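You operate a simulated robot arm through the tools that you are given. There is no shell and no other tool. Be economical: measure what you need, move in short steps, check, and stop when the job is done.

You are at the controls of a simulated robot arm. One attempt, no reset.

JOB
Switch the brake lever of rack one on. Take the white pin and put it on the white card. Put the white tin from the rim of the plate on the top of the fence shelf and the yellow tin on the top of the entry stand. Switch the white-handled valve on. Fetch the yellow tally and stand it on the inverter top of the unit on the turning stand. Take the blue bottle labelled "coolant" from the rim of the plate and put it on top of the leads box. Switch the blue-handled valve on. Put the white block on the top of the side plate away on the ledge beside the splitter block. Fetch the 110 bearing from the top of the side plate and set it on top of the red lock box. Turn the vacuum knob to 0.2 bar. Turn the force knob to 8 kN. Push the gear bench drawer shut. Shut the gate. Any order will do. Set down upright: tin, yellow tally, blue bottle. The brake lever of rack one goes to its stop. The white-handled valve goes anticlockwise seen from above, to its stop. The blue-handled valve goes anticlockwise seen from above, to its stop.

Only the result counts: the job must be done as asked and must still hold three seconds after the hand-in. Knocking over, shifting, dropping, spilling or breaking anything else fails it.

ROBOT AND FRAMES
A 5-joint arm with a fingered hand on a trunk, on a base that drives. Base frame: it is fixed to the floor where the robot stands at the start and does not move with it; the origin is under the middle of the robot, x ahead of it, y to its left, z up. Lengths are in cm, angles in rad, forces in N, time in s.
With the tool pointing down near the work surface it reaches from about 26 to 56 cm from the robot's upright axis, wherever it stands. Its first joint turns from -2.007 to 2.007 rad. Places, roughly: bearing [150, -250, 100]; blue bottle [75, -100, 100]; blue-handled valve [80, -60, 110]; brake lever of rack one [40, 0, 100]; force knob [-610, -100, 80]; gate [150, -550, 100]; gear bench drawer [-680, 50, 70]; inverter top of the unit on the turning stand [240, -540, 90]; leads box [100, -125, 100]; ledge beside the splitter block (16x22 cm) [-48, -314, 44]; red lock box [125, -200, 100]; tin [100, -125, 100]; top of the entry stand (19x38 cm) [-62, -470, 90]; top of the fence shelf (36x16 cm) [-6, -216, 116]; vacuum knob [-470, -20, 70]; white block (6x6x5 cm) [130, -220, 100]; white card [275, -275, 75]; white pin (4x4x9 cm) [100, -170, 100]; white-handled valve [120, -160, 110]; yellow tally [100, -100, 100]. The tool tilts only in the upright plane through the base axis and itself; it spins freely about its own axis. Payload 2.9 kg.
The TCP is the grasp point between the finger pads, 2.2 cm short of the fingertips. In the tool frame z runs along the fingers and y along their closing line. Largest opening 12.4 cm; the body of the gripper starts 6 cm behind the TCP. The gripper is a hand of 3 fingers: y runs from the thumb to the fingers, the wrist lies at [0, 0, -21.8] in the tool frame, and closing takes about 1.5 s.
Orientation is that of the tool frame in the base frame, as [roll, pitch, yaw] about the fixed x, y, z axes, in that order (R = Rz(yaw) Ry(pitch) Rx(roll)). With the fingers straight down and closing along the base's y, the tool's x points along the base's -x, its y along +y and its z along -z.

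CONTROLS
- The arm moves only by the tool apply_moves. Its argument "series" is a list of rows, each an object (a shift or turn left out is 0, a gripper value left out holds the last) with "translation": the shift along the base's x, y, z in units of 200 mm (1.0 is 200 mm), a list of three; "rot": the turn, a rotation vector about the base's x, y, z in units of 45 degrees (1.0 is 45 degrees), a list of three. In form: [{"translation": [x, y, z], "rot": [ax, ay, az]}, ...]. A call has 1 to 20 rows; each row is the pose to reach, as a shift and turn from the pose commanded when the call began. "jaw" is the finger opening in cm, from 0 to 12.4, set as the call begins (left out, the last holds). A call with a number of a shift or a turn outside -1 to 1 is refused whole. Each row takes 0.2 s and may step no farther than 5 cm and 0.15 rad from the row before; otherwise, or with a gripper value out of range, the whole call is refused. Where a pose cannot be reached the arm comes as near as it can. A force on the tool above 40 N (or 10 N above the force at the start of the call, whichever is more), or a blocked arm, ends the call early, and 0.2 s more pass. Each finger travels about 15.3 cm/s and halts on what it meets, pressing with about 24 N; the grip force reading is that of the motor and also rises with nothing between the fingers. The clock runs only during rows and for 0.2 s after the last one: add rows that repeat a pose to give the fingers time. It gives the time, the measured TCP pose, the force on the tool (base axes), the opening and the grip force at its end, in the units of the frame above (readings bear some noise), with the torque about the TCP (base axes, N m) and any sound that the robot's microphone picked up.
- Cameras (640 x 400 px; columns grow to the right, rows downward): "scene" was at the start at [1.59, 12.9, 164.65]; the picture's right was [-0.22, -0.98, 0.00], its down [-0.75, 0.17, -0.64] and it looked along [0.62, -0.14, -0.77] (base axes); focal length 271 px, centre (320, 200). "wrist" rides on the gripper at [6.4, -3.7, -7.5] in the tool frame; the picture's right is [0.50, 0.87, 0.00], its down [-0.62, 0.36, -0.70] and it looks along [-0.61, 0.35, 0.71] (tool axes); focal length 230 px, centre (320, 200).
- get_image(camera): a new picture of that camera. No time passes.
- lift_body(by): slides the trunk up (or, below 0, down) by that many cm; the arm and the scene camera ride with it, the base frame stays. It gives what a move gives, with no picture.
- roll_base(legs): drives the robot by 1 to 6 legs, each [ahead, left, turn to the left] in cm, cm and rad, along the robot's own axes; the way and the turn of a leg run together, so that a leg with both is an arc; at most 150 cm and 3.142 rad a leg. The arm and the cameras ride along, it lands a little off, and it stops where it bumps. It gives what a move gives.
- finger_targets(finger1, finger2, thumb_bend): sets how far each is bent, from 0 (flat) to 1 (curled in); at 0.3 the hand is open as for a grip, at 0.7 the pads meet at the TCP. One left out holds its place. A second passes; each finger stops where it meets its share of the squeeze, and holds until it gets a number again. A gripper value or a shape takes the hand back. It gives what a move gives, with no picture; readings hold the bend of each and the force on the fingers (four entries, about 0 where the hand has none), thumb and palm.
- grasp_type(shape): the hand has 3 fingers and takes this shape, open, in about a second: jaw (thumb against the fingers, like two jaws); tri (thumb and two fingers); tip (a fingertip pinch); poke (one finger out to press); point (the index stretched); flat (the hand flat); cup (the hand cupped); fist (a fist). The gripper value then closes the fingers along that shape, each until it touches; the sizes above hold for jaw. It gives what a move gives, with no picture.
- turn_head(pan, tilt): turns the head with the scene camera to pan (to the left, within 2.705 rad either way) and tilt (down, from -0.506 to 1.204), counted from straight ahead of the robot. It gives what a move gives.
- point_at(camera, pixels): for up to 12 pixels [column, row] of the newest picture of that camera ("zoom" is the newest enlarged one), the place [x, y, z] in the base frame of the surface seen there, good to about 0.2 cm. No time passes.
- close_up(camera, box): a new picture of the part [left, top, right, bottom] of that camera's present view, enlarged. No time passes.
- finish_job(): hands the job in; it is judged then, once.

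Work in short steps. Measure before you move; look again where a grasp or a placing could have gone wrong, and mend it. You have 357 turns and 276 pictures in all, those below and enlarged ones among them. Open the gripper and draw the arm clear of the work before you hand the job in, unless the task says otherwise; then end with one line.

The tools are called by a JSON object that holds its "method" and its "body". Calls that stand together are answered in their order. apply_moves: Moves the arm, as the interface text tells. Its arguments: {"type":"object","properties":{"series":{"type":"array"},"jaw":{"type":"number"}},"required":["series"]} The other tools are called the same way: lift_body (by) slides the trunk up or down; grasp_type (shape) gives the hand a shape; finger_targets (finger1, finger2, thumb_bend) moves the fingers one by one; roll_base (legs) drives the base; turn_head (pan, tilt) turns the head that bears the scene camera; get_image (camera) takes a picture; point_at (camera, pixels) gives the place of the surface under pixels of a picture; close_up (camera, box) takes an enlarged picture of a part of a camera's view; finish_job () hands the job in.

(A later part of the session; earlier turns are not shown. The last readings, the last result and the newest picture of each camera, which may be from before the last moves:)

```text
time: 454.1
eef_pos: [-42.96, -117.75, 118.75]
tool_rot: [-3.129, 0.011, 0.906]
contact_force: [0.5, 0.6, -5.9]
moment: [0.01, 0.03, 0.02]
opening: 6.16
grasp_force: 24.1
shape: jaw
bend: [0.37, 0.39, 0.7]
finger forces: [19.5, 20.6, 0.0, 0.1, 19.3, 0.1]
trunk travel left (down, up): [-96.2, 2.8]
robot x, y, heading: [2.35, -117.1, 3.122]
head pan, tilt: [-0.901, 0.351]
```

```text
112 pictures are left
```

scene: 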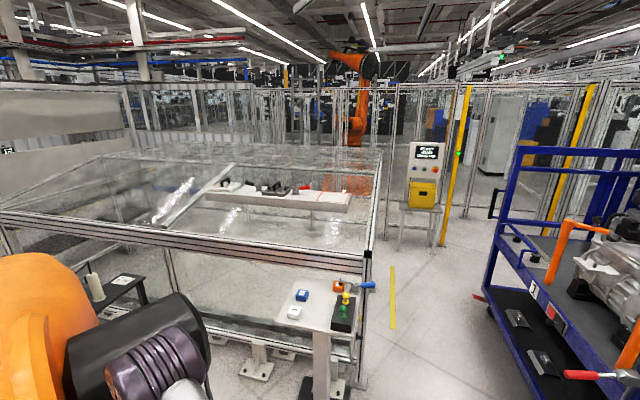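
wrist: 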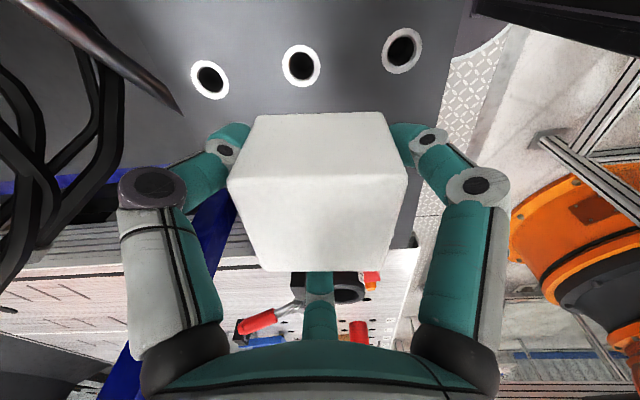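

The passage by the orange robot is too tight. Measure the northern way around the glass enclosure.

{"method": "point_at", "body": {"camera": "scene", "pixels": [[377, 152], [371, 250], [440, 247], [547, 222], [400, 250], [455, 200], [250, 145], [300, 140], [130, 150], [490, 225], [385, 225], [410, 212]]}}

{"method": "close_up", "body": {"camera": "scene", "box": [230, 60, 480, 260]}}

```text
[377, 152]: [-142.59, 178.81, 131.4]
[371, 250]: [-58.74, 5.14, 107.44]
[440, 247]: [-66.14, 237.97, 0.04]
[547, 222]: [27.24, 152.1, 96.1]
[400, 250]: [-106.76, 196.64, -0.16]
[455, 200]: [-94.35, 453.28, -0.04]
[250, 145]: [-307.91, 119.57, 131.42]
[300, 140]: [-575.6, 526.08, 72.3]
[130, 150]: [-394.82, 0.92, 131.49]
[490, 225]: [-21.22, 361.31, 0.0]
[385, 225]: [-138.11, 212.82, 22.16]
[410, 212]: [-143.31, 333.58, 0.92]
```

```text
2.00 times, centred on (355, 160) of scene
```

zoom: 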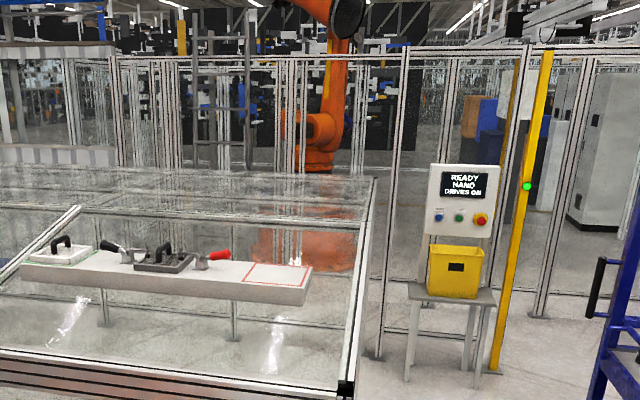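

West is reachable only through the gate corridor, so I must reopen the gate partly (and shut it at the end). Move away from the orange arm, turn down the aisle and drive to the gate handle.

{"method": "roll_base", "body": {"legs": [[-20, 0, 0], [0, 0, 2.006], [120, 0, 0], [120, 0, 0]]}}

{"method": "roll_base", "body": {"legs": [[24, 0, 0], [0, 0, -1.56]]}}

{"method": "turn_head", "body": {"pan": 0.1, "tilt": 0.75}}

{"method": "get_image", "body": {"camera": "scene"}}

```text
time: 471.4
eef_pos: [121.68, -379.26, 118.86]
tool_rot: [-3.127, 0.012, 2.857]
contact_force: [0.3, -0.1, -4.6]
moment: [0.0, 0.02, -0.01]
opening: 6.1
grasp_force: 24.2
shape: jaw
bend: [0.37, 0.39, 0.7]
finger forces: [19.3, 20.5, 0.1, 0.0, 19.1, 0.0]
trunk travel left (down, up): [-96.2, 2.8]
robot x, y, heading: [104.1, -337.45, -1.205]
head pan, tilt: [-0.901, 0.351]
```

```text
time: 475.5
eef_pos: [93.06, -400.11, 118.67]
tool_rot: [3.14, -0.003, 2.002]
contact_force: [6.4, 2.1, -5.7]
moment: [-0.04, 0.14, 0.05]
opening: 5.97
grasp_force: 23.8
shape: jaw
bend: [0.37, 0.39, 0.7]
finger forces: [20.8, 20.8, 0.0, 0.1, 28.8, 0.1]
trunk travel left (down, up): [-96.2, 2.8]
robot x, y, heading: [112.85, -360.13, -2.07]
head pan, tilt: [-0.901, 0.351]
stopped in leg 2: the force on the tool passed its limit at 60 N (the readings are from after the stop); the commanded pose is now the measured one
```

```text
time: 476.8
eef_pos: [93.06, -400.12, 118.65]
tool_rot: [-3.14, 0.0, 2.001]
contact_force: [8.7, 3.7, -8.5]
moment: [-0.04, 0.07, -0.04]
opening: 5.94
grasp_force: 24.2
shape: jaw
bend: [0.37, 0.39, 0.7]
finger forces: [21.3, 20.6, 0.0, 0.1, 33.1, 0.1]
trunk travel left (down, up): [-96.2, 2.8]
robot x, y, heading: [112.58, -360.32, -2.076]
head pan, tilt: [0.099, 0.75]
```

```text
110 pictures are left
```

scene: 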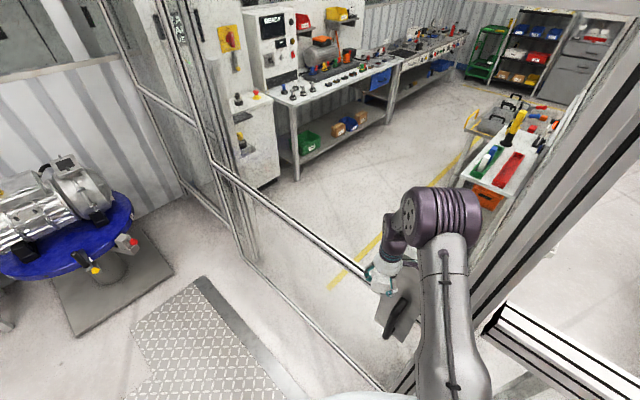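

I drifted too close and the hand touched the gate plate. Back away along the normal and check the block.

{"method": "roll_base", "body": {"legs": [[-14, 10.5, 0]]}}

{"method": "get_image", "body": {"camera": "wrist"}}

```text
time: 478.2
eef_pos: [108.85, -392.88, 118.5]
tool_rot: [3.14, -0.002, 2.001]
contact_force: [-0.5, 0.2, -4.0]
moment: [0.0, 0.01, -0.03]
opening: 6.01
grasp_force: 24.4
shape: jaw
bend: [0.37, 0.39, 0.7]
finger forces: [20.3, 20.2, 0.0, 0.1, 21.4, 0.0]
trunk travel left (down, up): [-96.2, 2.8]
robot x, y, heading: [128.93, -352.99, -2.068]
head pan, tilt: [0.099, 0.75]
```

```text
109 pictures are left
```

wrist: 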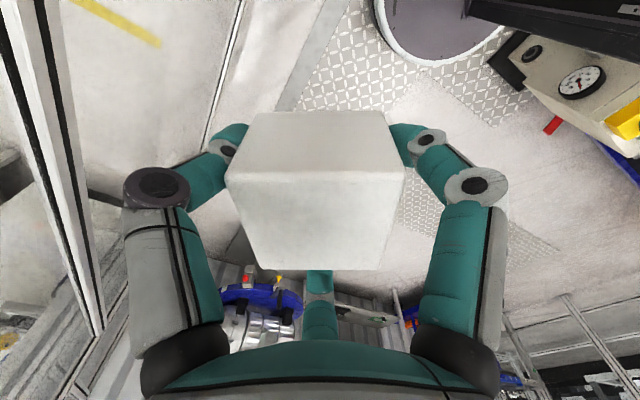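

Block is fine. Turn to face the gate squarely and lower the trunk so that the palm is at the bar's height.

{"method": "roll_base", "body": {"legs": [[0, 0, -0.655]]}}

{"method": "lift_body", "body": {"by": -34}}

{"method": "turn_head", "body": {"pan": 0.2, "tilt": 0.8}}

{"method": "get_image", "body": {"camera": "scene"}}

```text
time: 480.4
eef_pos: [88.96, -372.32, 118.55]
tool_rot: [-3.141, 0.0, 1.344]
contact_force: [0.1, -0.4, -4.1]
moment: [0.0, -0.02, 0.01]
opening: 5.96
grasp_force: 23.8
shape: jaw
bend: [0.37, 0.39, 0.7]
finger forces: [19.9, 20.1, 0.1, 0.0, 21.2, 0.1]
trunk travel left (down, up): [-96.2, 2.8]
robot x, y, heading: [129.29, -353.13, -2.733]
head pan, tilt: [0.099, 0.75]
```

```text
time: 483.8
eef_pos: [88.86, -372.26, 84.59]
tool_rot: [3.141, 0.002, 1.343]
contact_force: [0.2, 0.9, -4.9]
moment: [-0.04, 0.01, -0.02]
opening: 5.97
grasp_force: 23.9
shape: jaw
bend: [0.37, 0.39, 0.7]
finger forces: [20.0, 20.1, 0.0, 0.0, 21.1, 0.0]
trunk travel left (down, up): [-62.2, 36.8]
robot x, y, heading: [129.03, -352.97, -2.724]
head pan, tilt: [0.099, 0.75]
```

```text
time: 484.4
eef_pos: [88.88, -372.29, 84.6]
tool_rot: [-3.141, 0.0, 1.344]
contact_force: [-1.1, 0.4, -5.0]
moment: [0.0, -0.03, -0.01]
opening: 5.98
grasp_force: 23.8
shape: jaw
bend: [0.37, 0.39, 0.7]
finger forces: [20.1, 20.1, 0.0, 0.0, 21.0, 0.0]
trunk travel left (down, up): [-62.2, 36.8]
robot x, y, heading: [129.16, -352.67, -2.725]
head pan, tilt: [0.201, 0.799]
```

```text
108 pictures are left
```

scene: 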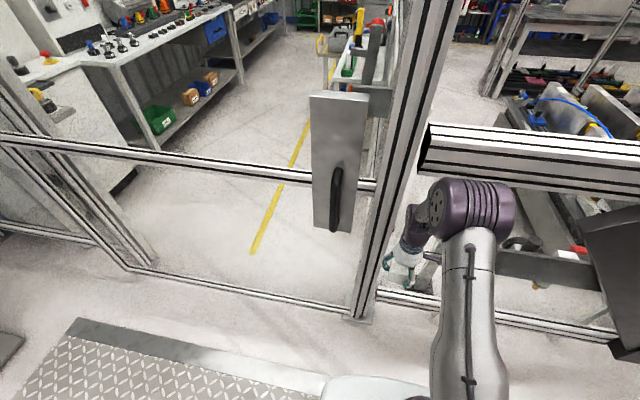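

Measure the bar, plate, post and latch.

{"method": "point_at", "body": {"camera": "scene", "pixels": [[337, 175], [336, 225], [340, 200], [325, 110], [375, 95], [372, 55], [365, 260], [400, 230], [330, 215], [388, 150]]}}

```text
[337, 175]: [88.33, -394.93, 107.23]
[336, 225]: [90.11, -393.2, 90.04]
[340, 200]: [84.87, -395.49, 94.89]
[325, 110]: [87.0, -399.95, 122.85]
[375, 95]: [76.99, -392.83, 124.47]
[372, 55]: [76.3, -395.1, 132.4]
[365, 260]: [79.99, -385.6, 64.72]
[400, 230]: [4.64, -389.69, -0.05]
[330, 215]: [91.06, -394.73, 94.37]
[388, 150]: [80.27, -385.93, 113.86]
```

Bar at a≈396; hand at a≈376. Go 5 cm ahead and strafe left to push the gate open.

{"method": "roll_base", "body": {"legs": [[5, 0, 0], [0, 35, 0]]}}

{"method": "get_image", "body": {"camera": "scene"}}

```text
time: 487.3
eef_pos: [98.97, -407.44, 84.66]
tool_rot: [3.141, 0.0, 1.35]
contact_force: [1.1, 0.1, -5.2]
moment: [-0.02, 0.04, 0.02]
opening: 5.92
grasp_force: 23.7
shape: jaw
bend: [0.36, 0.78, 0.7]
finger forces: [22.3, 20.7, 0.0, 0.1, 21.0, 0.0]
trunk travel left (down, up): [-62.2, 36.8]
robot x, y, heading: [139.05, -387.37, -2.722]
head pan, tilt: [0.201, 0.799]
```

```text
107 pictures are left
```

scene: 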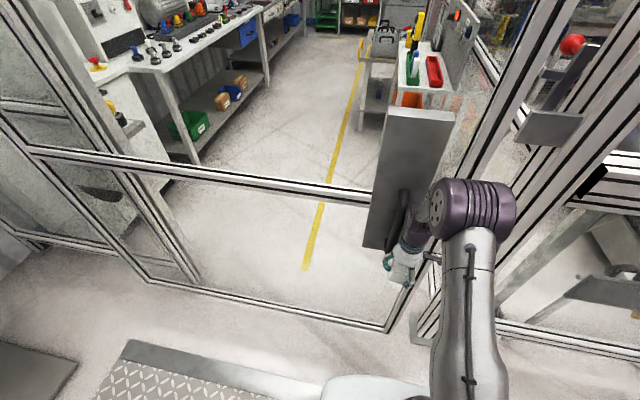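

Gate is opening. Continue left 52 cm.

{"method": "roll_base", "body": {"legs": [[0, 52, 0]]}}

{"method": "get_image", "body": {"camera": "scene"}}

{"method": "get_image", "body": {"camera": "wrist"}}

```text
time: 490.3
eef_pos: [120.49, -455.63, 84.59]
tool_rot: [3.141, -0.002, 1.349]
contact_force: [0.4, -0.4, -4.3]
moment: [-0.02, 0.07, 0.01]
opening: 5.92
grasp_force: 24.0
shape: jaw
bend: [0.36, 0.78, 0.7]
finger forces: [22.6, 20.3, 0.0, 0.1, 21.2, 0.1]
trunk travel left (down, up): [-62.2, 36.8]
robot x, y, heading: [160.59, -436.45, -2.721]
head pan, tilt: [0.201, 0.799]
```

```text
106 pictures are left
```

scene: 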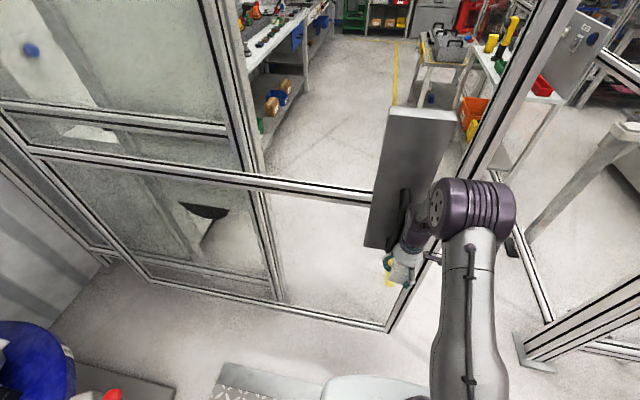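

```text
105 pictures are left
```

wrist: 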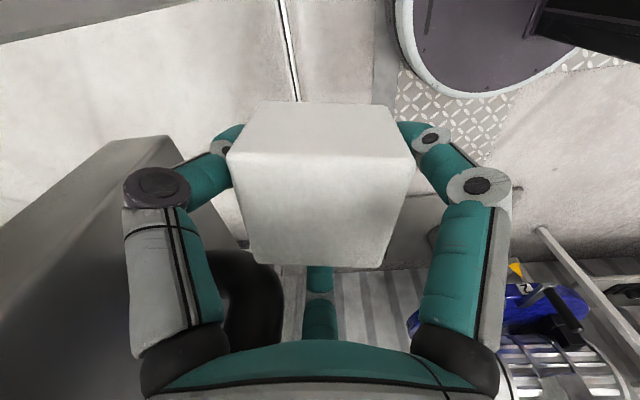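

Open 12 cm more, back off, centre on the opening and drive through.

{"method": "roll_base", "body": {"legs": [[0, 12, 0], [-9, 0, 0], [0, -44, 0]]}}

{"method": "turn_head", "body": {"pan": 0.0, "tilt": 0.6}}

{"method": "get_image", "body": {"camera": "scene"}}

{"method": "point_at", "body": {"camera": "scene", "pixels": [[200, 330], [540, 360], [180, 250], [560, 250], [320, 300], [400, 200]]}}

```text
time: 494.5
eef_pos: [116.4, -423.41, 84.58]
tool_rot: [3.141, 0.001, 1.35]
contact_force: [1.1, 0.6, -4.8]
moment: [0.0, -0.03, 0.03]
opening: 5.92
grasp_force: 23.9
shape: jaw
bend: [0.36, 0.78, 0.7]
finger forces: [22.4, 20.7, 0.1, 0.1, 21.2, 0.0]
trunk travel left (down, up): [-62.2, 36.8]
robot x, y, heading: [156.56, -404.1, -2.723]
head pan, tilt: [0.201, 0.799]
```

```text
time: 495.3
eef_pos: [116.44, -423.33, 84.55]
tool_rot: [-3.141, 0.001, 1.35]
contact_force: [-0.8, -0.7, -4.9]
moment: [0.0, -0.01, 0.03]
opening: 5.92
grasp_force: 23.7
shape: jaw
bend: [0.36, 0.78, 0.7]
finger forces: [22.5, 20.6, 0.1, 0.0, 21.2, 0.0]
trunk travel left (down, up): [-62.2, 36.8]
robot x, y, heading: [156.22, -403.56, -2.722]
head pan, tilt: [0.0, 0.6]
```

```text
104 pictures are left
```

scene: 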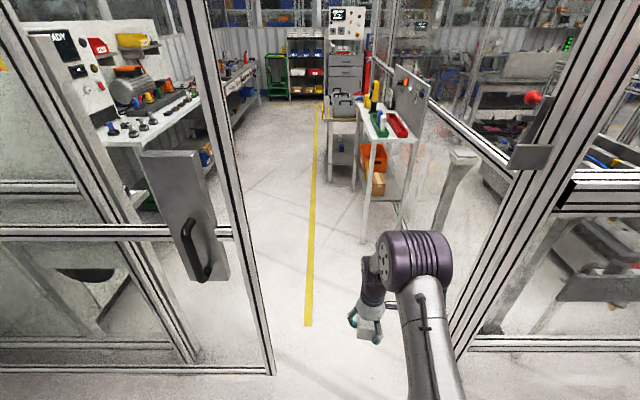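

```text
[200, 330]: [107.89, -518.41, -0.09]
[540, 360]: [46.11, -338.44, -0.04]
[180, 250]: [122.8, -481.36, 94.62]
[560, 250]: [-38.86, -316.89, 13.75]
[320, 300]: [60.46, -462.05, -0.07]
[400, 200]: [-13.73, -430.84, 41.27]
```

Check the exact gap edges relative to my line.

{"method": "point_at", "body": {"camera": "scene", "pixels": [[268, 365], [262, 340], [455, 335], [462, 325], [465, 345]]}}

```text
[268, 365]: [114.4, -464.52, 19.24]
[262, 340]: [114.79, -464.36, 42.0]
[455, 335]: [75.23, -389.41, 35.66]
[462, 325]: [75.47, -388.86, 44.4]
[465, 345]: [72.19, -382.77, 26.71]
```

Centred (432 vs 429) with ~14 cm margins. Drive through, shift left and continue along the corridor.

{"method": "roll_base", "body": {"legs": [[110, 0, 0], [0, 45, 0], [130, 0, 0]]}}

{"method": "turn_head", "body": {"pan": -0.3, "tilt": 0.4}}

{"method": "get_image", "body": {"camera": "scene"}}

```text
time: 509.4
eef_pos: [-88.19, -557.07, 84.53]
tool_rot: [3.141, 0.0, 1.304]
contact_force: [-0.4, 0.5, -4.2]
moment: [-0.04, -0.02, 0.04]
opening: 5.9
grasp_force: 23.7
shape: jaw
bend: [0.36, 0.79, 0.7]
finger forces: [22.6, 19.7, 0.1, 0.1, 21.4, 0.0]
trunk travel left (down, up): [-62.2, 36.8]
robot x, y, heading: [-47.4, -539.77, -2.767]
head pan, tilt: [0.0, 0.6]
```

```text
time: 510.2
eef_pos: [-88.38, -557.21, 84.56]
tool_rot: [3.141, 0.001, 1.305]
contact_force: [-0.5, 0.6, -3.9]
moment: [-0.01, 0.0, 0.01]
opening: 5.92
grasp_force: 24.2
shape: jaw
bend: [0.36, 0.79, 0.7]
finger forces: [22.6, 19.8, 0.1, 0.0, 21.5, 0.0]
trunk travel left (down, up): [-62.2, 36.8]
robot x, y, heading: [-47.72, -539.48, -2.769]
head pan, tilt: [-0.3, 0.4]
```

```text
103 pictures are left
```

scene: 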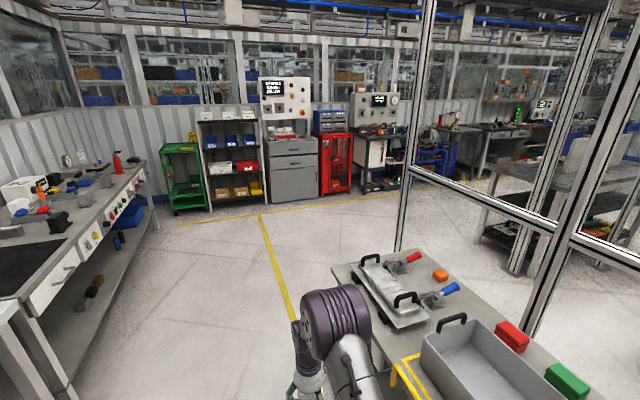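

The fence ends at the post near (400,240). Measure it, floor points and benches ahead.

{"method": "point_at", "body": {"camera": "scene", "pixels": [[400, 245], [430, 210], [300, 200], [500, 265], [530, 330], [350, 290], [470, 185], [355, 190], [300, 260], [570, 300]]}}

```text
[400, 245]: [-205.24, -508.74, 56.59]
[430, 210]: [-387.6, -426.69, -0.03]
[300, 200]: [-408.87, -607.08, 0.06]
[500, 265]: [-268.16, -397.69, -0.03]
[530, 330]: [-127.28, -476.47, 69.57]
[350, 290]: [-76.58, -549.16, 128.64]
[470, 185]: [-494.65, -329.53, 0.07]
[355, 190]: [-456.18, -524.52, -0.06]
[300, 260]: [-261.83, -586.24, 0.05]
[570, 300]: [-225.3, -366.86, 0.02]
```

Drive ahead 150, then diagonally past the fence end post, and look right for the splitter ledge.

{"method": "roll_base", "body": {"legs": [[150, 0, 0], [48, -55, 0], [0, 0, -1.5]]}}

{"method": "turn_head", "body": {"pan": -0.4, "tilt": 0.45}}

{"method": "get_image", "body": {"camera": "scene"}}

```text
time: 524.9
eef_pos: [-274.63, -522.83, 84.56]
tool_rot: [3.141, 0.001, -0.197]
contact_force: [1.1, -0.5, -4.4]
moment: [-0.02, -0.02, -0.01]
opening: 5.9
grasp_force: 23.9
shape: jaw
bend: [0.36, 0.79, 0.7]
finger forces: [21.2, 18.7, 0.1, 0.1, 20.9, 0.1]
trunk travel left (down, up): [-62.2, 36.8]
robot x, y, heading: [-254.28, -562.47, 2.017]
head pan, tilt: [-0.3, 0.4]
```

```text
time: 525.6
eef_pos: [-274.71, -522.71, 84.61]
tool_rot: [-3.141, 0.0, -0.198]
contact_force: [0.3, -0.5, -5.3]
moment: [0.01, 0.04, -0.02]
opening: 5.87
grasp_force: 24.1
shape: jaw
bend: [0.36, 0.79, 0.7]
finger forces: [21.3, 18.7, 0.0, 0.0, 20.9, 0.0]
trunk travel left (down, up): [-62.2, 36.8]
robot x, y, heading: [-253.97, -562.42, 2.01]
head pan, tilt: [-0.4, 0.45]
```

```text
102 pictures are left
```

scene: 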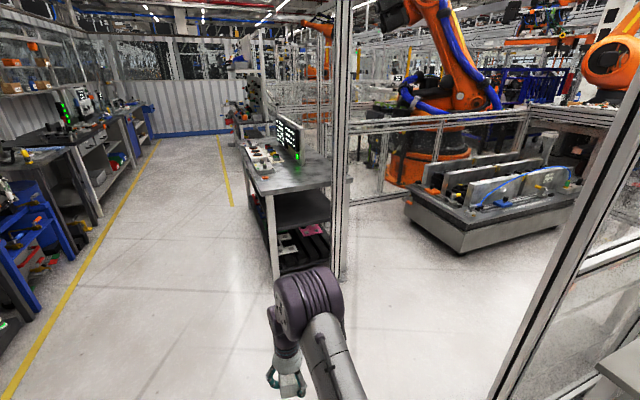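

The splitter unit is at (490,200). Enlarge and measure.

{"method": "close_up", "body": {"camera": "scene", "box": [390, 130, 590, 265]}}

{"method": "point_at", "body": {"camera": "zoom", "pixels": [[60, 210], [230, 280], [250, 240], [570, 220], [420, 235], [200, 240], [120, 225], [230, 370], [60, 265], [580, 260], [90, 130], [150, 210]]}}

{"method": "point_at", "body": {"camera": "scene", "pixels": [[340, 275], [275, 275], [500, 390], [455, 250], [420, 240]]}}

```text
2.96 times, centred on (490, 198) of scene
```

zoom: 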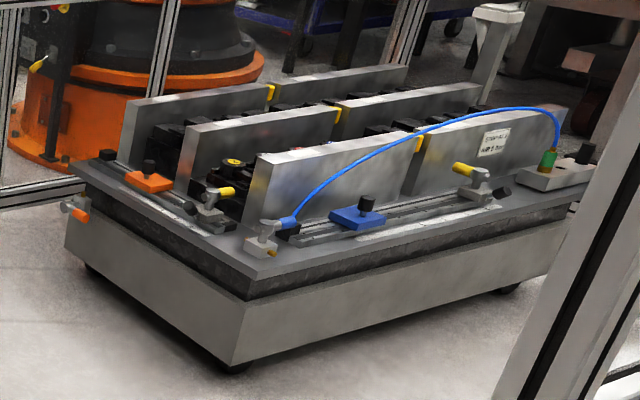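

```text
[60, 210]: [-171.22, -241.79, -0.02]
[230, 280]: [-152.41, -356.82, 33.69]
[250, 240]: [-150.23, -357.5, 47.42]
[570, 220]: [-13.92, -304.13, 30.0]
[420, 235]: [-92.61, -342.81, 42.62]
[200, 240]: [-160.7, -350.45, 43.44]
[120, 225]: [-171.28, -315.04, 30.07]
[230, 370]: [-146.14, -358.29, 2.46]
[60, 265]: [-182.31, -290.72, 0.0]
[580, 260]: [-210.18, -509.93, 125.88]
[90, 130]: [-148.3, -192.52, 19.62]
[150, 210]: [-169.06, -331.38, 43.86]
```

```text
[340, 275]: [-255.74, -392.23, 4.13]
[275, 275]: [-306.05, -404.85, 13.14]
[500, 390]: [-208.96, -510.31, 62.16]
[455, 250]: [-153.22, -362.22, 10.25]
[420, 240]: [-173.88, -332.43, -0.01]
```

Ledge is on the front right of the z≈44 platform (front edge from (-150,-357) to (-14,-304)). Drive into the lane between platform and fence, parallel to it.

{"method": "roll_base", "body": {"legs": [[86, -31, 0], [0, 0, -1.594], [130, 0, 0]]}}

{"method": "turn_head", "body": {"pan": 0.3, "tilt": 0.5}}

{"method": "get_image", "body": {"camera": "scene"}}

```text
time: 540.5
eef_pos: [-99.47, -399.31, 84.5]
tool_rot: [3.14, 0.0, -1.803]
contact_force: [0.2, -0.4, -4.5]
moment: [0.02, -0.01, 0.01]
opening: 5.84
grasp_force: 23.6
shape: jaw
bend: [0.36, 0.79, 0.7]
finger forces: [20.2, 18.2, 0.0, 0.0, 20.6, 0.0]
trunk travel left (down, up): [-62.2, 36.8]
robot x, y, heading: [-139.84, -418.54, 0.407]
head pan, tilt: [-0.4, 0.45]
```

```text
time: 541.6
eef_pos: [-99.48, -399.35, 84.5]
tool_rot: [-3.141, 0.0, -1.802]
contact_force: [0.4, 0.6, -4.8]
moment: [0.05, -0.01, 0.02]
opening: 5.86
grasp_force: 23.8
shape: jaw
bend: [0.36, 0.79, 0.7]
finger forces: [20.3, 18.2, 0.1, 0.0, 20.5, 0.0]
trunk travel left (down, up): [-62.2, 36.8]
robot x, y, heading: [-139.96, -418.8, 0.403]
head pan, tilt: [0.3, 0.499]
```

```text
100 pictures are left
```

scene: 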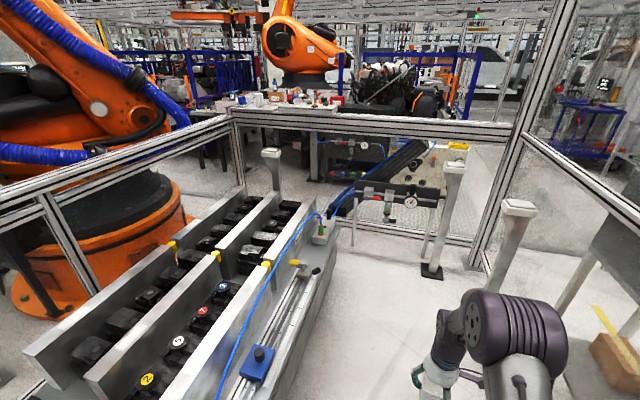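

Measure the pedestals and ledge area.

{"method": "close_up", "body": {"camera": "scene", "box": [250, 180, 450, 330]}}

{"method": "point_at", "body": {"camera": "scene", "pixels": [[432, 272], [508, 290], [328, 228], [318, 255], [305, 235], [335, 240], [312, 290], [300, 270], [270, 190], [325, 265]]}}

```text
2.67 times, centred on (350, 255) of scene
```

zoom: 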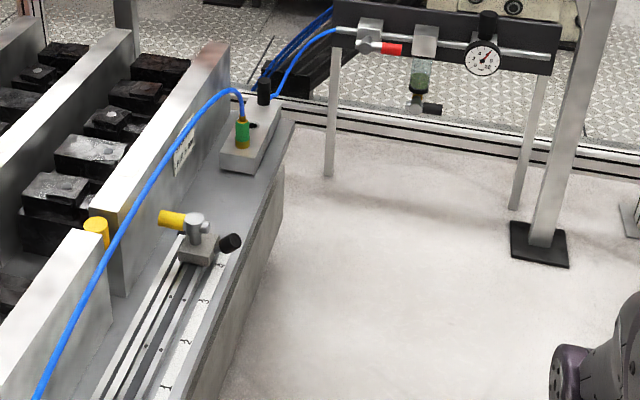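

```text
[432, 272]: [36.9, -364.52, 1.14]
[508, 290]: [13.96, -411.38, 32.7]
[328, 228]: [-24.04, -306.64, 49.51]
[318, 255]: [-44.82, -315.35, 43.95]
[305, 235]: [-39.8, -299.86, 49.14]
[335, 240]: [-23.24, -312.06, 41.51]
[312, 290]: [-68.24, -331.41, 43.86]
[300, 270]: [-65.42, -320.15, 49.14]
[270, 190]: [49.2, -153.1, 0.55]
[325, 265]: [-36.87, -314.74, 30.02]
```

Measure the hose above the ledge, the gauge-rack legs, and free ledge corners.

{"method": "point_at", "body": {"camera": "zoom", "pixels": [[330, 172], [515, 205], [205, 105], [150, 180], [110, 245], [240, 100], [235, 185], [205, 180], [255, 180], [225, 215], [175, 180], [190, 215]]}}

```text
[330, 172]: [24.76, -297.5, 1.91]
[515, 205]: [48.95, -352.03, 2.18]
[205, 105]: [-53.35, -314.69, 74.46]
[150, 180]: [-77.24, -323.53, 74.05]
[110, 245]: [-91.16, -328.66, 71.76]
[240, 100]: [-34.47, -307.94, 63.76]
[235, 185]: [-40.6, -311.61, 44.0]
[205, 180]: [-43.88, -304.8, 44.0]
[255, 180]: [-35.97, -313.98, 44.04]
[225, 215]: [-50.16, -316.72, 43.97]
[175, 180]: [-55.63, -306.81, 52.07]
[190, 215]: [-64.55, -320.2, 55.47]
```

A hose runs above the ledge at z≈70–75 (a≈266), so I must slide the block in from the front under it. Drive ahead 127 and turn to face the ledge.

{"method": "roll_base", "body": {"legs": [[126, 0, 0.01], [0, 0, 1.575]]}}

{"method": "lift_body", "body": {"by": -28}}

{"method": "turn_head", "body": {"pan": 0.1, "tilt": 0.9}}

{"method": "get_image", "body": {"camera": "scene"}}

```text
time: 551.8
eef_pos: [-48.97, -329.63, 84.55]
tool_rot: [-3.14, -0.001, -0.165]
contact_force: [0.0, -1.2, -5.0]
moment: [-0.01, 0.05, -0.01]
opening: 5.79
grasp_force: 23.9
shape: jaw
bend: [0.36, 0.79, 0.7]
finger forces: [19.6, 18.0, 0.0, 0.0, 20.2, 0.0]
trunk travel left (down, up): [-62.2, 36.8]
robot x, y, heading: [-26.77, -368.46, 2.045]
head pan, tilt: [0.3, 0.499]
```

```text
time: 554.6
eef_pos: [-48.88, -329.74, 56.48]
tool_rot: [-3.141, 0.0, -0.165]
contact_force: [-0.5, -0.3, -4.7]
moment: [-0.04, 0.01, -0.01]
opening: 5.85
grasp_force: 24.0
shape: jaw
bend: [0.36, 0.79, 0.7]
finger forces: [19.7, 18.1, 0.0, 0.0, 20.3, 0.0]
trunk travel left (down, up): [-34.2, 64.8]
robot x, y, heading: [-26.55, -368.51, 2.049]
head pan, tilt: [0.3, 0.499]
```

```text
time: 555.5
eef_pos: [-48.76, -329.68, 56.68]
tool_rot: [-3.141, 0.0, -0.164]
contact_force: [0.0, 0.5, -4.3]
moment: [-0.03, 0.04, 0.0]
opening: 5.83
grasp_force: 23.8
shape: jaw
bend: [0.36, 0.79, 0.7]
finger forces: [19.8, 18.1, 0.1, 0.1, 20.3, 0.0]
trunk travel left (down, up): [-34.2, 64.8]
robot x, y, heading: [-27.21, -368.84, 2.049]
head pan, tilt: [0.099, 0.901]
```

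```text
98 pictures are left
```

scene: 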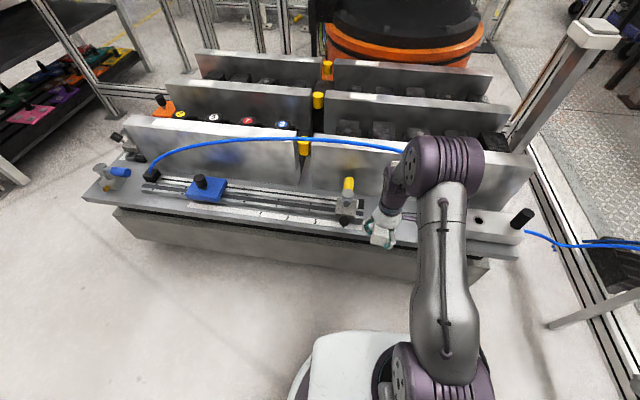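

Measure ledge points, valve knob, hose, splitter block from here.

{"method": "close_up", "body": {"camera": "scene", "box": [320, 120, 560, 290]}}

{"method": "point_at", "body": {"camera": "scene", "pixels": [[347, 222], [350, 205], [405, 240], [408, 225], [465, 245], [470, 225], [480, 212], [400, 150], [410, 250], [490, 240], [350, 185], [367, 200]]}}

```text
2.35 times, centred on (440, 205) of scene
```

zoom: 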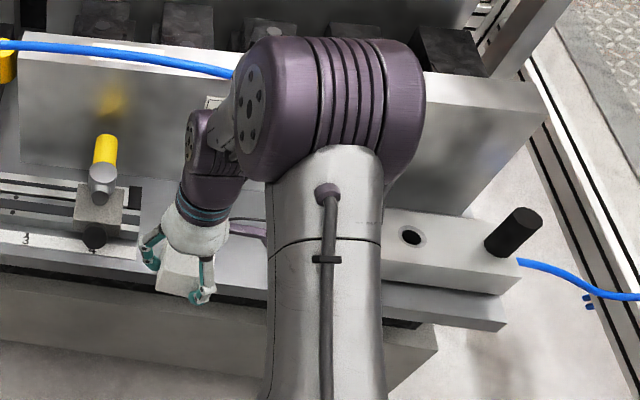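

```text
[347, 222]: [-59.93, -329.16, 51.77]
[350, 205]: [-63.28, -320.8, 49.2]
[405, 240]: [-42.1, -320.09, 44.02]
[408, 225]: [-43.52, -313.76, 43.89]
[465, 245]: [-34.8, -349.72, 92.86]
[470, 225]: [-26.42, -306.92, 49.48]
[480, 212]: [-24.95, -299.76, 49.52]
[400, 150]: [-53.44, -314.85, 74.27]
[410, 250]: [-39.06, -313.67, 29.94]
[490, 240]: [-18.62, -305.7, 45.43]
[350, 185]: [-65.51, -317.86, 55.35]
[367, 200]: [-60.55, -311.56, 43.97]
```

Tilt the hand back slightly (0.2 rad) to keep its top away from the hose, lower a bit, then drive diagonally in.

{"method": "apply_moves", "body": {"series": [{"rot": [0.113, 0.058, 0]}, {"rot": [0.226, 0.117, 0]}]}}

{"method": "lift_body", "body": {"by": -4.5}}

{"method": "roll_base", "body": {"legs": [[0, -7.6, 0], [7, 0, 0]]}}

{"method": "get_image", "body": {"camera": "wrist"}}

{"method": "close_up", "body": {"camera": "scene", "box": [320, 120, 500, 270]}}

```text
time: 556.0
eef_pos: [-48.94, -329.39, 56.69]
tool_rot: [-2.984, 0.127, -0.153]
contact_force: [0.3, 0.2, -4.8]
moment: [0.0, 0.06, -0.02]
opening: 5.81
grasp_force: 23.7
shape: jaw
bend: [0.36, 0.79, 0.7]
finger forces: [20.2, 18.0, 0.0, 0.0, 20.2, 0.1]
trunk travel left (down, up): [-34.2, 64.8]
robot x, y, heading: [-27.27, -368.61, 2.05]
head pan, tilt: [0.099, 0.901]
```

```text
time: 556.9
eef_pos: [-48.88, -329.66, 52.12]
tool_rot: [-2.987, 0.124, -0.155]
contact_force: [1.0, -0.3, -4.3]
moment: [0.02, 0.01, -0.04]
opening: 5.79
grasp_force: 24.3
shape: jaw
bend: [0.36, 0.79, 0.7]
finger forces: [20.1, 17.9, 0.0, 0.0, 20.3, 0.0]
trunk travel left (down, up): [-29.7, 69.3]
robot x, y, heading: [-26.82, -368.56, 2.048]
head pan, tilt: [0.099, 0.901]
```

```text
time: 558.6
eef_pos: [-45.45, -319.92, 51.99]
tool_rot: [-2.986, 0.125, -0.152]
contact_force: [-0.1, 0.4, -4.8]
moment: [-0.01, 0.05, -0.02]
opening: 5.81
grasp_force: 23.8
shape: jaw
bend: [0.36, 0.79, 0.7]
finger forces: [20.2, 17.9, 0.0, 0.1, 20.3, 0.0]
trunk travel left (down, up): [-29.7, 69.3]
robot x, y, heading: [-23.31, -358.99, 2.053]
head pan, tilt: [0.099, 0.901]
```

```text
96 pictures are left
```

wrist: 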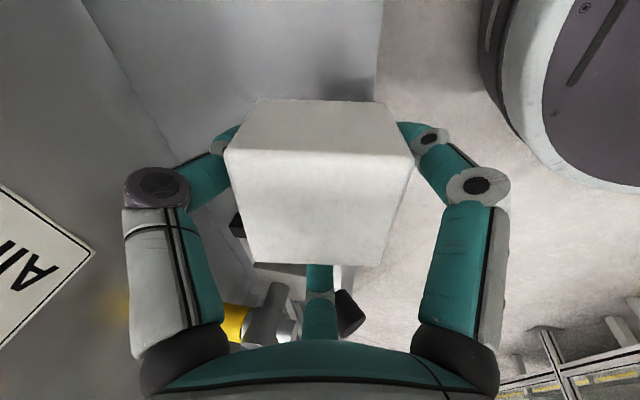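

```text
2.67 times, centred on (410, 195) of scene
```

zoom: 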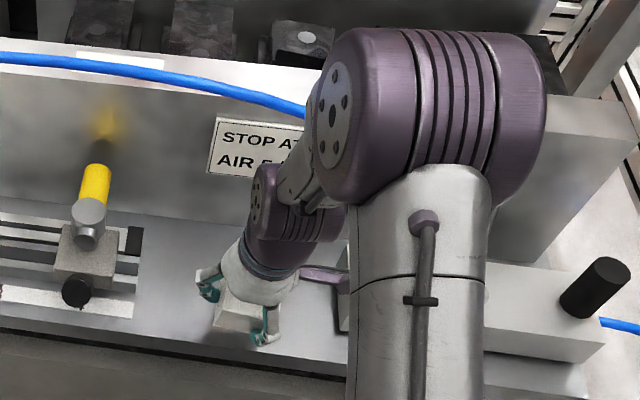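

Now n=-170.8, a=274.3. 3 cm further in, then lower to contact.

{"method": "roll_base", "body": {"legs": [[3, 0, 0]]}}

{"method": "lift_body", "body": {"by": -3.4}}

{"method": "apply_moves", "body": {"series": [{"translation": [0, 0, -0.015]}, {"translation": [0, 0, -0.03]}, {"translation": [0, 0, -0.045]}, {"translation": [0, 0, -0.055]}]}}

{"method": "close_up", "body": {"camera": "scene", "box": [320, 120, 500, 270]}}

```text
time: 559.4
eef_pos: [-46.8, -317.26, 52.14]
tool_rot: [-2.985, 0.124, -0.153]
contact_force: [-0.4, -0.4, -5.6]
moment: [-0.03, 0.04, 0.0]
opening: 5.8
grasp_force: 24.5
shape: jaw
bend: [0.36, 0.79, 0.7]
finger forces: [20.3, 17.8, 0.0, 0.0, 20.3, 0.1]
trunk travel left (down, up): [-29.7, 69.3]
robot x, y, heading: [-25.22, -356.16, 2.055]
head pan, tilt: [0.099, 0.901]
```

```text
time: 560.2
eef_pos: [-46.83, -317.3, 48.66]
tool_rot: [-2.986, 0.122, -0.152]
contact_force: [0.4, 0.7, -4.7]
moment: [0.02, 0.03, 0.04]
opening: 5.81
grasp_force: 24.2
shape: jaw
bend: [0.36, 0.79, 0.7]
finger forces: [20.3, 17.7, 0.0, 0.0, 20.2, 0.1]
trunk travel left (down, up): [-26.3, 72.7]
robot x, y, heading: [-24.61, -355.9, 2.046]
head pan, tilt: [0.099, 0.901]
```

```text
time: 561.2
eef_pos: [-46.79, -317.23, 47.56]
tool_rot: [-2.984, 0.125, -0.151]
contact_force: [-0.2, -0.6, 0.2]
moment: [-0.08, -0.17, 0.01]
opening: 5.81
grasp_force: 24.2
shape: jaw
bend: [0.36, 0.79, 0.7]
finger forces: [21.8, 18.0, 0.0, 0.1, 22.0, 0.1]
trunk travel left (down, up): [-26.3, 72.7]
robot x, y, heading: [-24.8, -356.21, 2.055]
head pan, tilt: [0.099, 0.901]
```

```text
2.67 times, centred on (410, 195) of scene
```

zoom: 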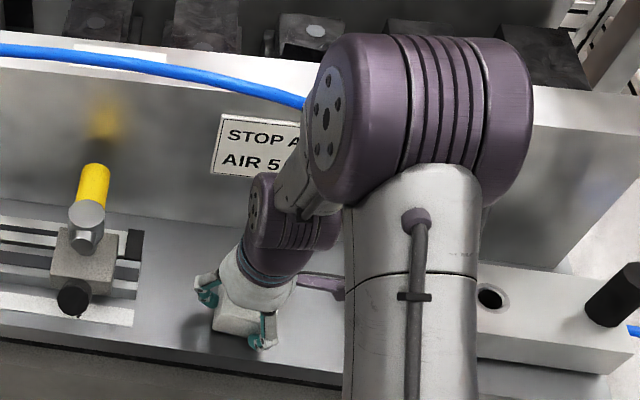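

Near edge touches. Open the fingers to let it settle flat, then retreat up/back.

{"method": "apply_moves", "body": {"series": [{"translation": [0, 0, -0.01]}, {}, {}, {}, {}], "jaw": 9}}

{"method": "get_image", "body": {"camera": "wrist"}}

```text
time: 562.4
eef_pos: [-46.77, -317.16, 47.71]
tool_rot: [-2.985, 0.123, -0.151]
contact_force: [0.4, 0.8, 0.0]
moment: [-0.02, 0.0, 0.01]
opening: 8.95
grasp_force: 0.0
shape: jaw
bend: [0.28, 0.28, 0.59]
finger forces: [0.0, 0.0, 0.1, 0.1, 0.0, 0.0]
trunk travel left (down, up): [-26.3, 72.7]
robot x, y, heading: [-25.01, -356.24, 2.056]
head pan, tilt: [0.099, 0.901]
```

```text
93 pictures are left
```

wrist: 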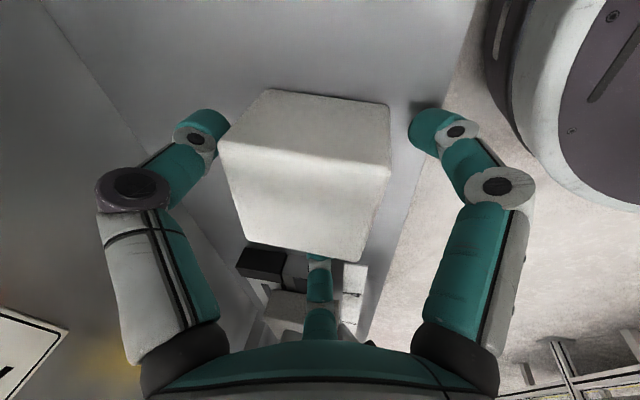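

Block lies flat on the ledge. Lift 8 cm with the trunk and back out.

{"method": "lift_body", "body": {"by": 8}}

{"method": "roll_base", "body": {"legs": [[-22, 0, 0]]}}

{"method": "get_image", "body": {"camera": "scene"}}

```text
time: 563.6
eef_pos: [-46.76, -317.27, 55.64]
tool_rot: [-2.986, 0.124, -0.151]
contact_force: [-0.2, -0.4, 0.1]
moment: [-0.04, 0.0, -0.04]
opening: 8.97
grasp_force: 0.0
shape: jaw
bend: [0.28, 0.28, 0.59]
finger forces: [0.0, 0.1, 0.0, 0.0, 0.0, 0.0]
trunk travel left (down, up): [-34.3, 64.7]
robot x, y, heading: [-24.68, -356.32, 2.048]
head pan, tilt: [0.099, 0.901]
```

```text
time: 565.3
eef_pos: [-36.15, -337.36, 55.65]
tool_rot: [-2.984, 0.123, -0.155]
contact_force: [0.3, -0.1, 0.1]
moment: [0.0, 0.0, -0.03]
opening: 8.99
grasp_force: 0.0
shape: jaw
bend: [0.28, 0.28, 0.59]
finger forces: [0.1, 0.0, 0.0, 0.0, 0.1, 0.1]
trunk travel left (down, up): [-34.3, 64.7]
robot x, y, heading: [-14.1, -376.87, 2.045]
head pan, tilt: [0.099, 0.901]
```

```text
92 pictures are left
```

scene: 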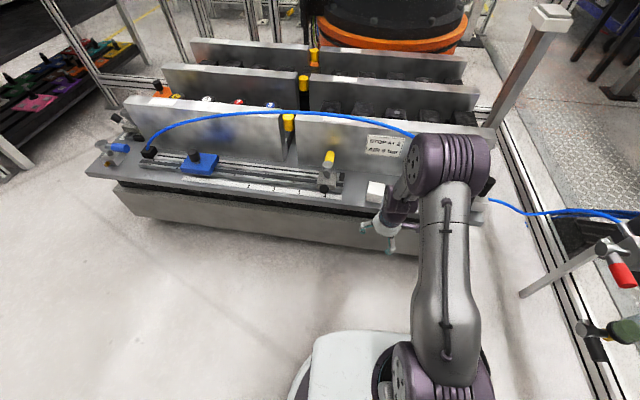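

The white block sits on the ledge. Right the hand, raise the trunk, and drive out of the lane toward the vacuum knob region.

{"method": "apply_moves", "body": {"series": [{"rot": [-0.113, -0.058, 0]}, {"rot": [-0.2, -0.117, 0]}], "jaw": 4}}

{"method": "lift_body", "body": {"by": 45}}

{"method": "roll_base", "body": {"legs": [[0, 0, 1.511], [140, 0, 0], [140, 0, 0]]}}

{"method": "roll_base", "body": {"legs": [[20, 0, 0], [0, 0, -1.28], [100, 0, 0]]}}

{"method": "turn_head", "body": {"pan": -0.4, "tilt": 0.35}}

{"method": "get_image", "body": {"camera": "scene"}}

```text
time: 565.9
eef_pos: [-36.28, -337.47, 55.78]
tool_rot: [-3.128, 0.012, -0.163]
contact_force: [-0.6, 0.5, 0.4]
moment: [-0.04, 0.0, 0.0]
opening: 4.04
grasp_force: 0.0
shape: jaw
bend: [0.77, 0.77, 0.7]
finger forces: [0.0, 0.0, 0.0, 0.0, 0.1, 0.1]
trunk travel left (down, up): [-34.3, 64.7]
robot x, y, heading: [-14.3, -376.73, 2.047]
head pan, tilt: [0.099, 0.901]
```

```text
refused: 45 is not a number from -40 to 40
```

```text
time: 583.0
eef_pos: [-311.84, -502.5, 55.69]
tool_rot: [-3.126, 0.011, 1.308]
contact_force: [0.4, 0.2, -0.4]
moment: [-0.01, -0.01, -0.03]
opening: 4.02
grasp_force: 0.0
shape: jaw
bend: [0.77, 0.77, 0.7]
finger forces: [0.1, 0.0, 0.1, 0.0, 0.0, 0.0]
trunk travel left (down, up): [-34.3, 64.7]
robot x, y, heading: [-270.88, -484.63, -2.763]
head pan, tilt: [0.099, 0.901]
```

```text
time: 592.6
eef_pos: [-382.7, -380.62, 55.75]
tool_rot: [-3.128, 0.011, 0.044]
contact_force: [-1.0, -0.1, 0.0]
moment: [-0.04, -0.01, 0.02]
opening: 4.04
grasp_force: 0.2
shape: jaw
bend: [0.77, 0.77, 0.7]
finger forces: [0.0, 0.0, 0.0, 0.0, 0.0, 0.0]
trunk travel left (down, up): [-34.3, 64.7]
robot x, y, heading: [-353.52, -414.46, 2.254]
head pan, tilt: [0.099, 0.901]
```

```text
time: 593.5
eef_pos: [-382.63, -380.63, 55.8]
tool_rot: [-3.127, 0.011, 0.046]
contact_force: [0.4, -0.2, 0.2]
moment: [-0.05, 0.01, -0.01]
opening: 4.02
grasp_force: 0.0
shape: jaw
bend: [0.77, 0.77, 0.7]
finger forces: [0.1, 0.1, 0.0, 0.1, 0.1, 0.1]
trunk travel left (down, up): [-34.3, 64.7]
robot x, y, heading: [-353.41, -414.29, 2.255]
head pan, tilt: [-0.4, 0.351]
```

```text
91 pictures are left
```

scene: 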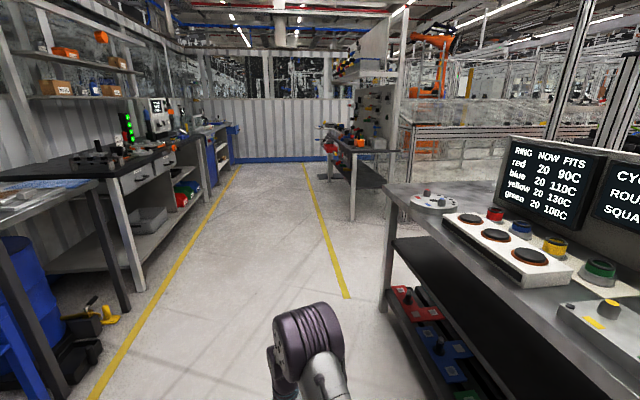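

Measure the far bench and lane edges.

{"method": "close_up", "body": {"camera": "scene", "box": [130, 60, 430, 230]}}

{"method": "point_at", "body": {"camera": "scene", "pixels": [[352, 215], [325, 185], [360, 150], [395, 150], [310, 220], [235, 175], [160, 145], [210, 200], [150, 285], [280, 200], [330, 130], [175, 160]]}}

```text
2.13 times, centred on (280, 145) of scene
```

zoom: 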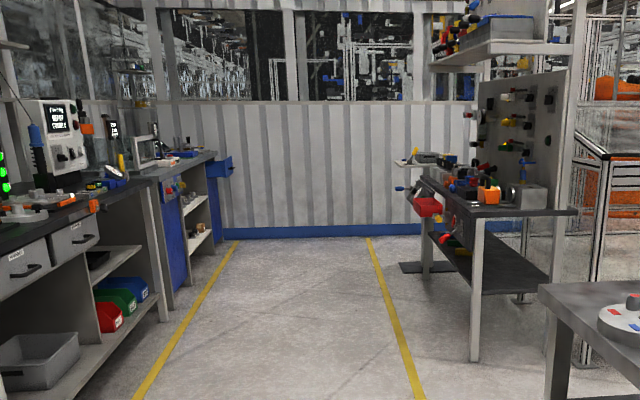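

```text
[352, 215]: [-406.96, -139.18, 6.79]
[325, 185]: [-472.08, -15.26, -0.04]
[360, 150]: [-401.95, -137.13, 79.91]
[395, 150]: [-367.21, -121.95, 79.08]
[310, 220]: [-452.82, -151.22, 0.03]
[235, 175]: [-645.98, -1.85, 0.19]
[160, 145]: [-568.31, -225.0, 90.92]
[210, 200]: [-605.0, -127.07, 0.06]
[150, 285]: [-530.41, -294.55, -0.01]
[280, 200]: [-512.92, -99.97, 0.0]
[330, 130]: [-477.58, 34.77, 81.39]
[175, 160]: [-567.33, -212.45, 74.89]
```

Knob is on the lane-side front of the far right bench. Raise the trunk and drive down the lane, then face the bench.

{"method": "lift_body", "body": {"by": 30}}

{"method": "roll_base", "body": {"legs": [[0, 0, -0.28], [130, 0, 0], [130, 0, 0], [110, 0, 0]]}}

{"method": "turn_head", "body": {"pan": -1.4, "tilt": 0.5}}

{"method": "get_image", "body": {"camera": "scene"}}

```text
time: 596.5
eef_pos: [-382.68, -380.66, 85.66]
tool_rot: [-3.128, 0.009, 0.043]
contact_force: [0.2, -0.1, -0.3]
moment: [-0.02, -0.03, -0.03]
opening: 4.01
grasp_force: 0.0
shape: jaw
bend: [0.77, 0.77, 0.7]
finger forces: [0.0, 0.0, 0.0, 0.0, 0.0, 0.1]
trunk travel left (down, up): [-64.3, 34.7]
robot x, y, heading: [-353.12, -414.42, 2.262]
head pan, tilt: [-0.4, 0.351]
```

```text
time: 615.4
eef_pos: [-517.25, -32.72, 85.61]
tool_rot: [-3.127, 0.011, -0.216]
contact_force: [-0.3, 0.4, -0.9]
moment: [-0.03, 0.03, -0.01]
opening: 4.05
grasp_force: 0.1
shape: jaw
bend: [0.77, 0.77, 0.7]
finger forces: [0.1, 0.0, 0.0, 0.0, 0.0, 0.0]
trunk travel left (down, up): [-64.3, 34.7]
robot x, y, heading: [-497.59, -72.55, 1.995]
head pan, tilt: [-0.4, 0.351]
```

```text
time: 616.7
eef_pos: [-517.29, -32.65, 85.72]
tool_rot: [-3.127, 0.01, -0.217]
contact_force: [0.1, -0.2, -0.8]
moment: [0.01, -0.03, 0.01]
opening: 4.05
grasp_force: 0.0
shape: jaw
bend: [0.77, 0.77, 0.7]
finger forces: [0.0, 0.0, 0.1, 0.0, 0.1, 0.1]
trunk travel left (down, up): [-64.3, 34.7]
robot x, y, heading: [-497.32, -73.05, 1.998]
head pan, tilt: [-1.4, 0.499]
```

```text
89 pictures are left
```

scene: 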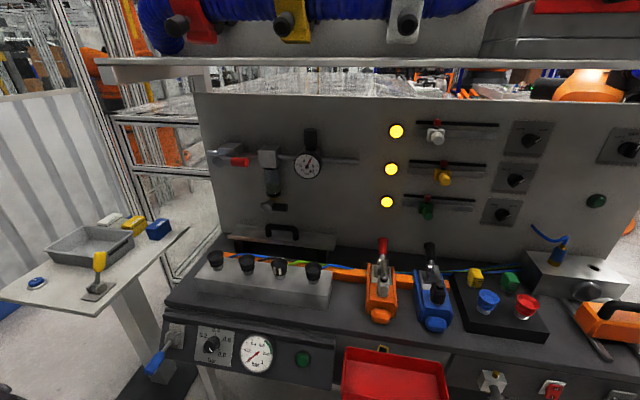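

The vacuum panel with knob and gauge is at (212,342). Enlarge.

{"method": "close_up", "body": {"camera": "scene", "box": [150, 310, 350, 400]}}

{"method": "point_at", "body": {"camera": "zoom", "pixels": [[195, 115], [205, 95], [195, 150], [150, 90], [230, 175], [345, 135], [490, 150], [30, 200], [140, 170], [250, 90], [620, 160], [205, 120]]}}

```text
3.20 times, centred on (250, 355) of scene
```

zoom: 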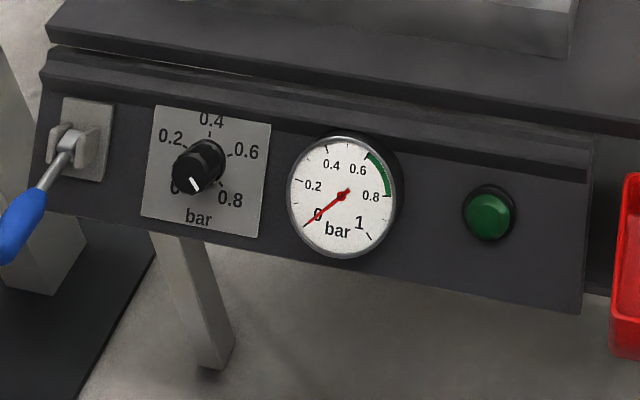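

```text
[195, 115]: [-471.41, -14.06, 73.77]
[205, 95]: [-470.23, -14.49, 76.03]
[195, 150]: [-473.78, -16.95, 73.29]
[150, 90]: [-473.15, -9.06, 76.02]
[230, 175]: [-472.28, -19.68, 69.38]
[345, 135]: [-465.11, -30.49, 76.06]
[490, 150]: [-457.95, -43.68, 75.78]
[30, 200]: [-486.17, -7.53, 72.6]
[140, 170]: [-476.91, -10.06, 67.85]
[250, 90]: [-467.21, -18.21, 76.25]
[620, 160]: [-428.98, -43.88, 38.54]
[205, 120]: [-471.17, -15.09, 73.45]
```

The knob is at ≈(-473,-16.5,73) on a panel leaning back 25°, currently at 0; 0.2 lies about 67° clockwise. Take a stand-off position facing the panel.

{"method": "roll_base", "body": {"legs": [[44, 27, 0], [0, 0, -1.638]]}}

{"method": "turn_head", "body": {"pan": 0.1, "tilt": 0.7}}

{"method": "get_image", "body": {"camera": "scene"}}

```text
time: 623.7
eef_pos: [-499.47, -26.82, 85.57]
tool_rot: [-3.128, 0.01, -1.849]
contact_force: [-0.4, -0.8, -0.7]
moment: [0.0, 0.01, 0.0]
opening: 4.04
grasp_force: 0.0
shape: jaw
bend: [0.77, 0.77, 0.7]
finger forces: [0.1, 0.0, 0.0, 0.0, 0.0, 0.0]
trunk travel left (down, up): [-64.3, 34.7]
robot x, y, heading: [-541.0, -44.19, 0.36]
head pan, tilt: [-1.4, 0.499]
```

```text
time: 625.3
eef_pos: [-499.42, -26.81, 85.76]
tool_rot: [-3.127, 0.01, -1.848]
contact_force: [0.2, -0.9, 0.4]
moment: [0.01, -0.03, -0.01]
opening: 4.03
grasp_force: 0.0
shape: jaw
bend: [0.77, 0.77, 0.7]
finger forces: [0.1, 0.1, 0.0, 0.1, 0.1, 0.0]
trunk travel left (down, up): [-64.3, 34.7]
robot x, y, heading: [-540.72, -43.64, 0.364]
head pan, tilt: [0.099, 0.7]
```

```text
87 pictures are left
```

scene: 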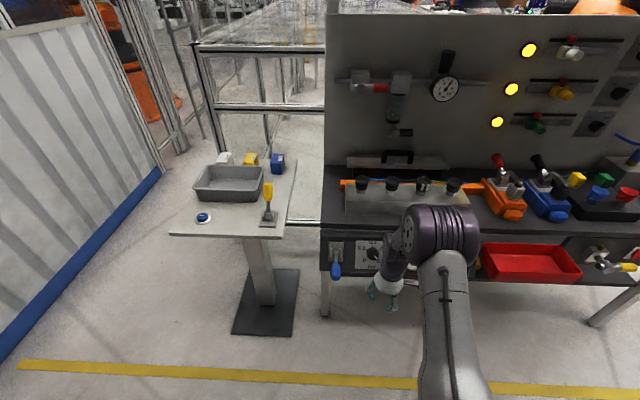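

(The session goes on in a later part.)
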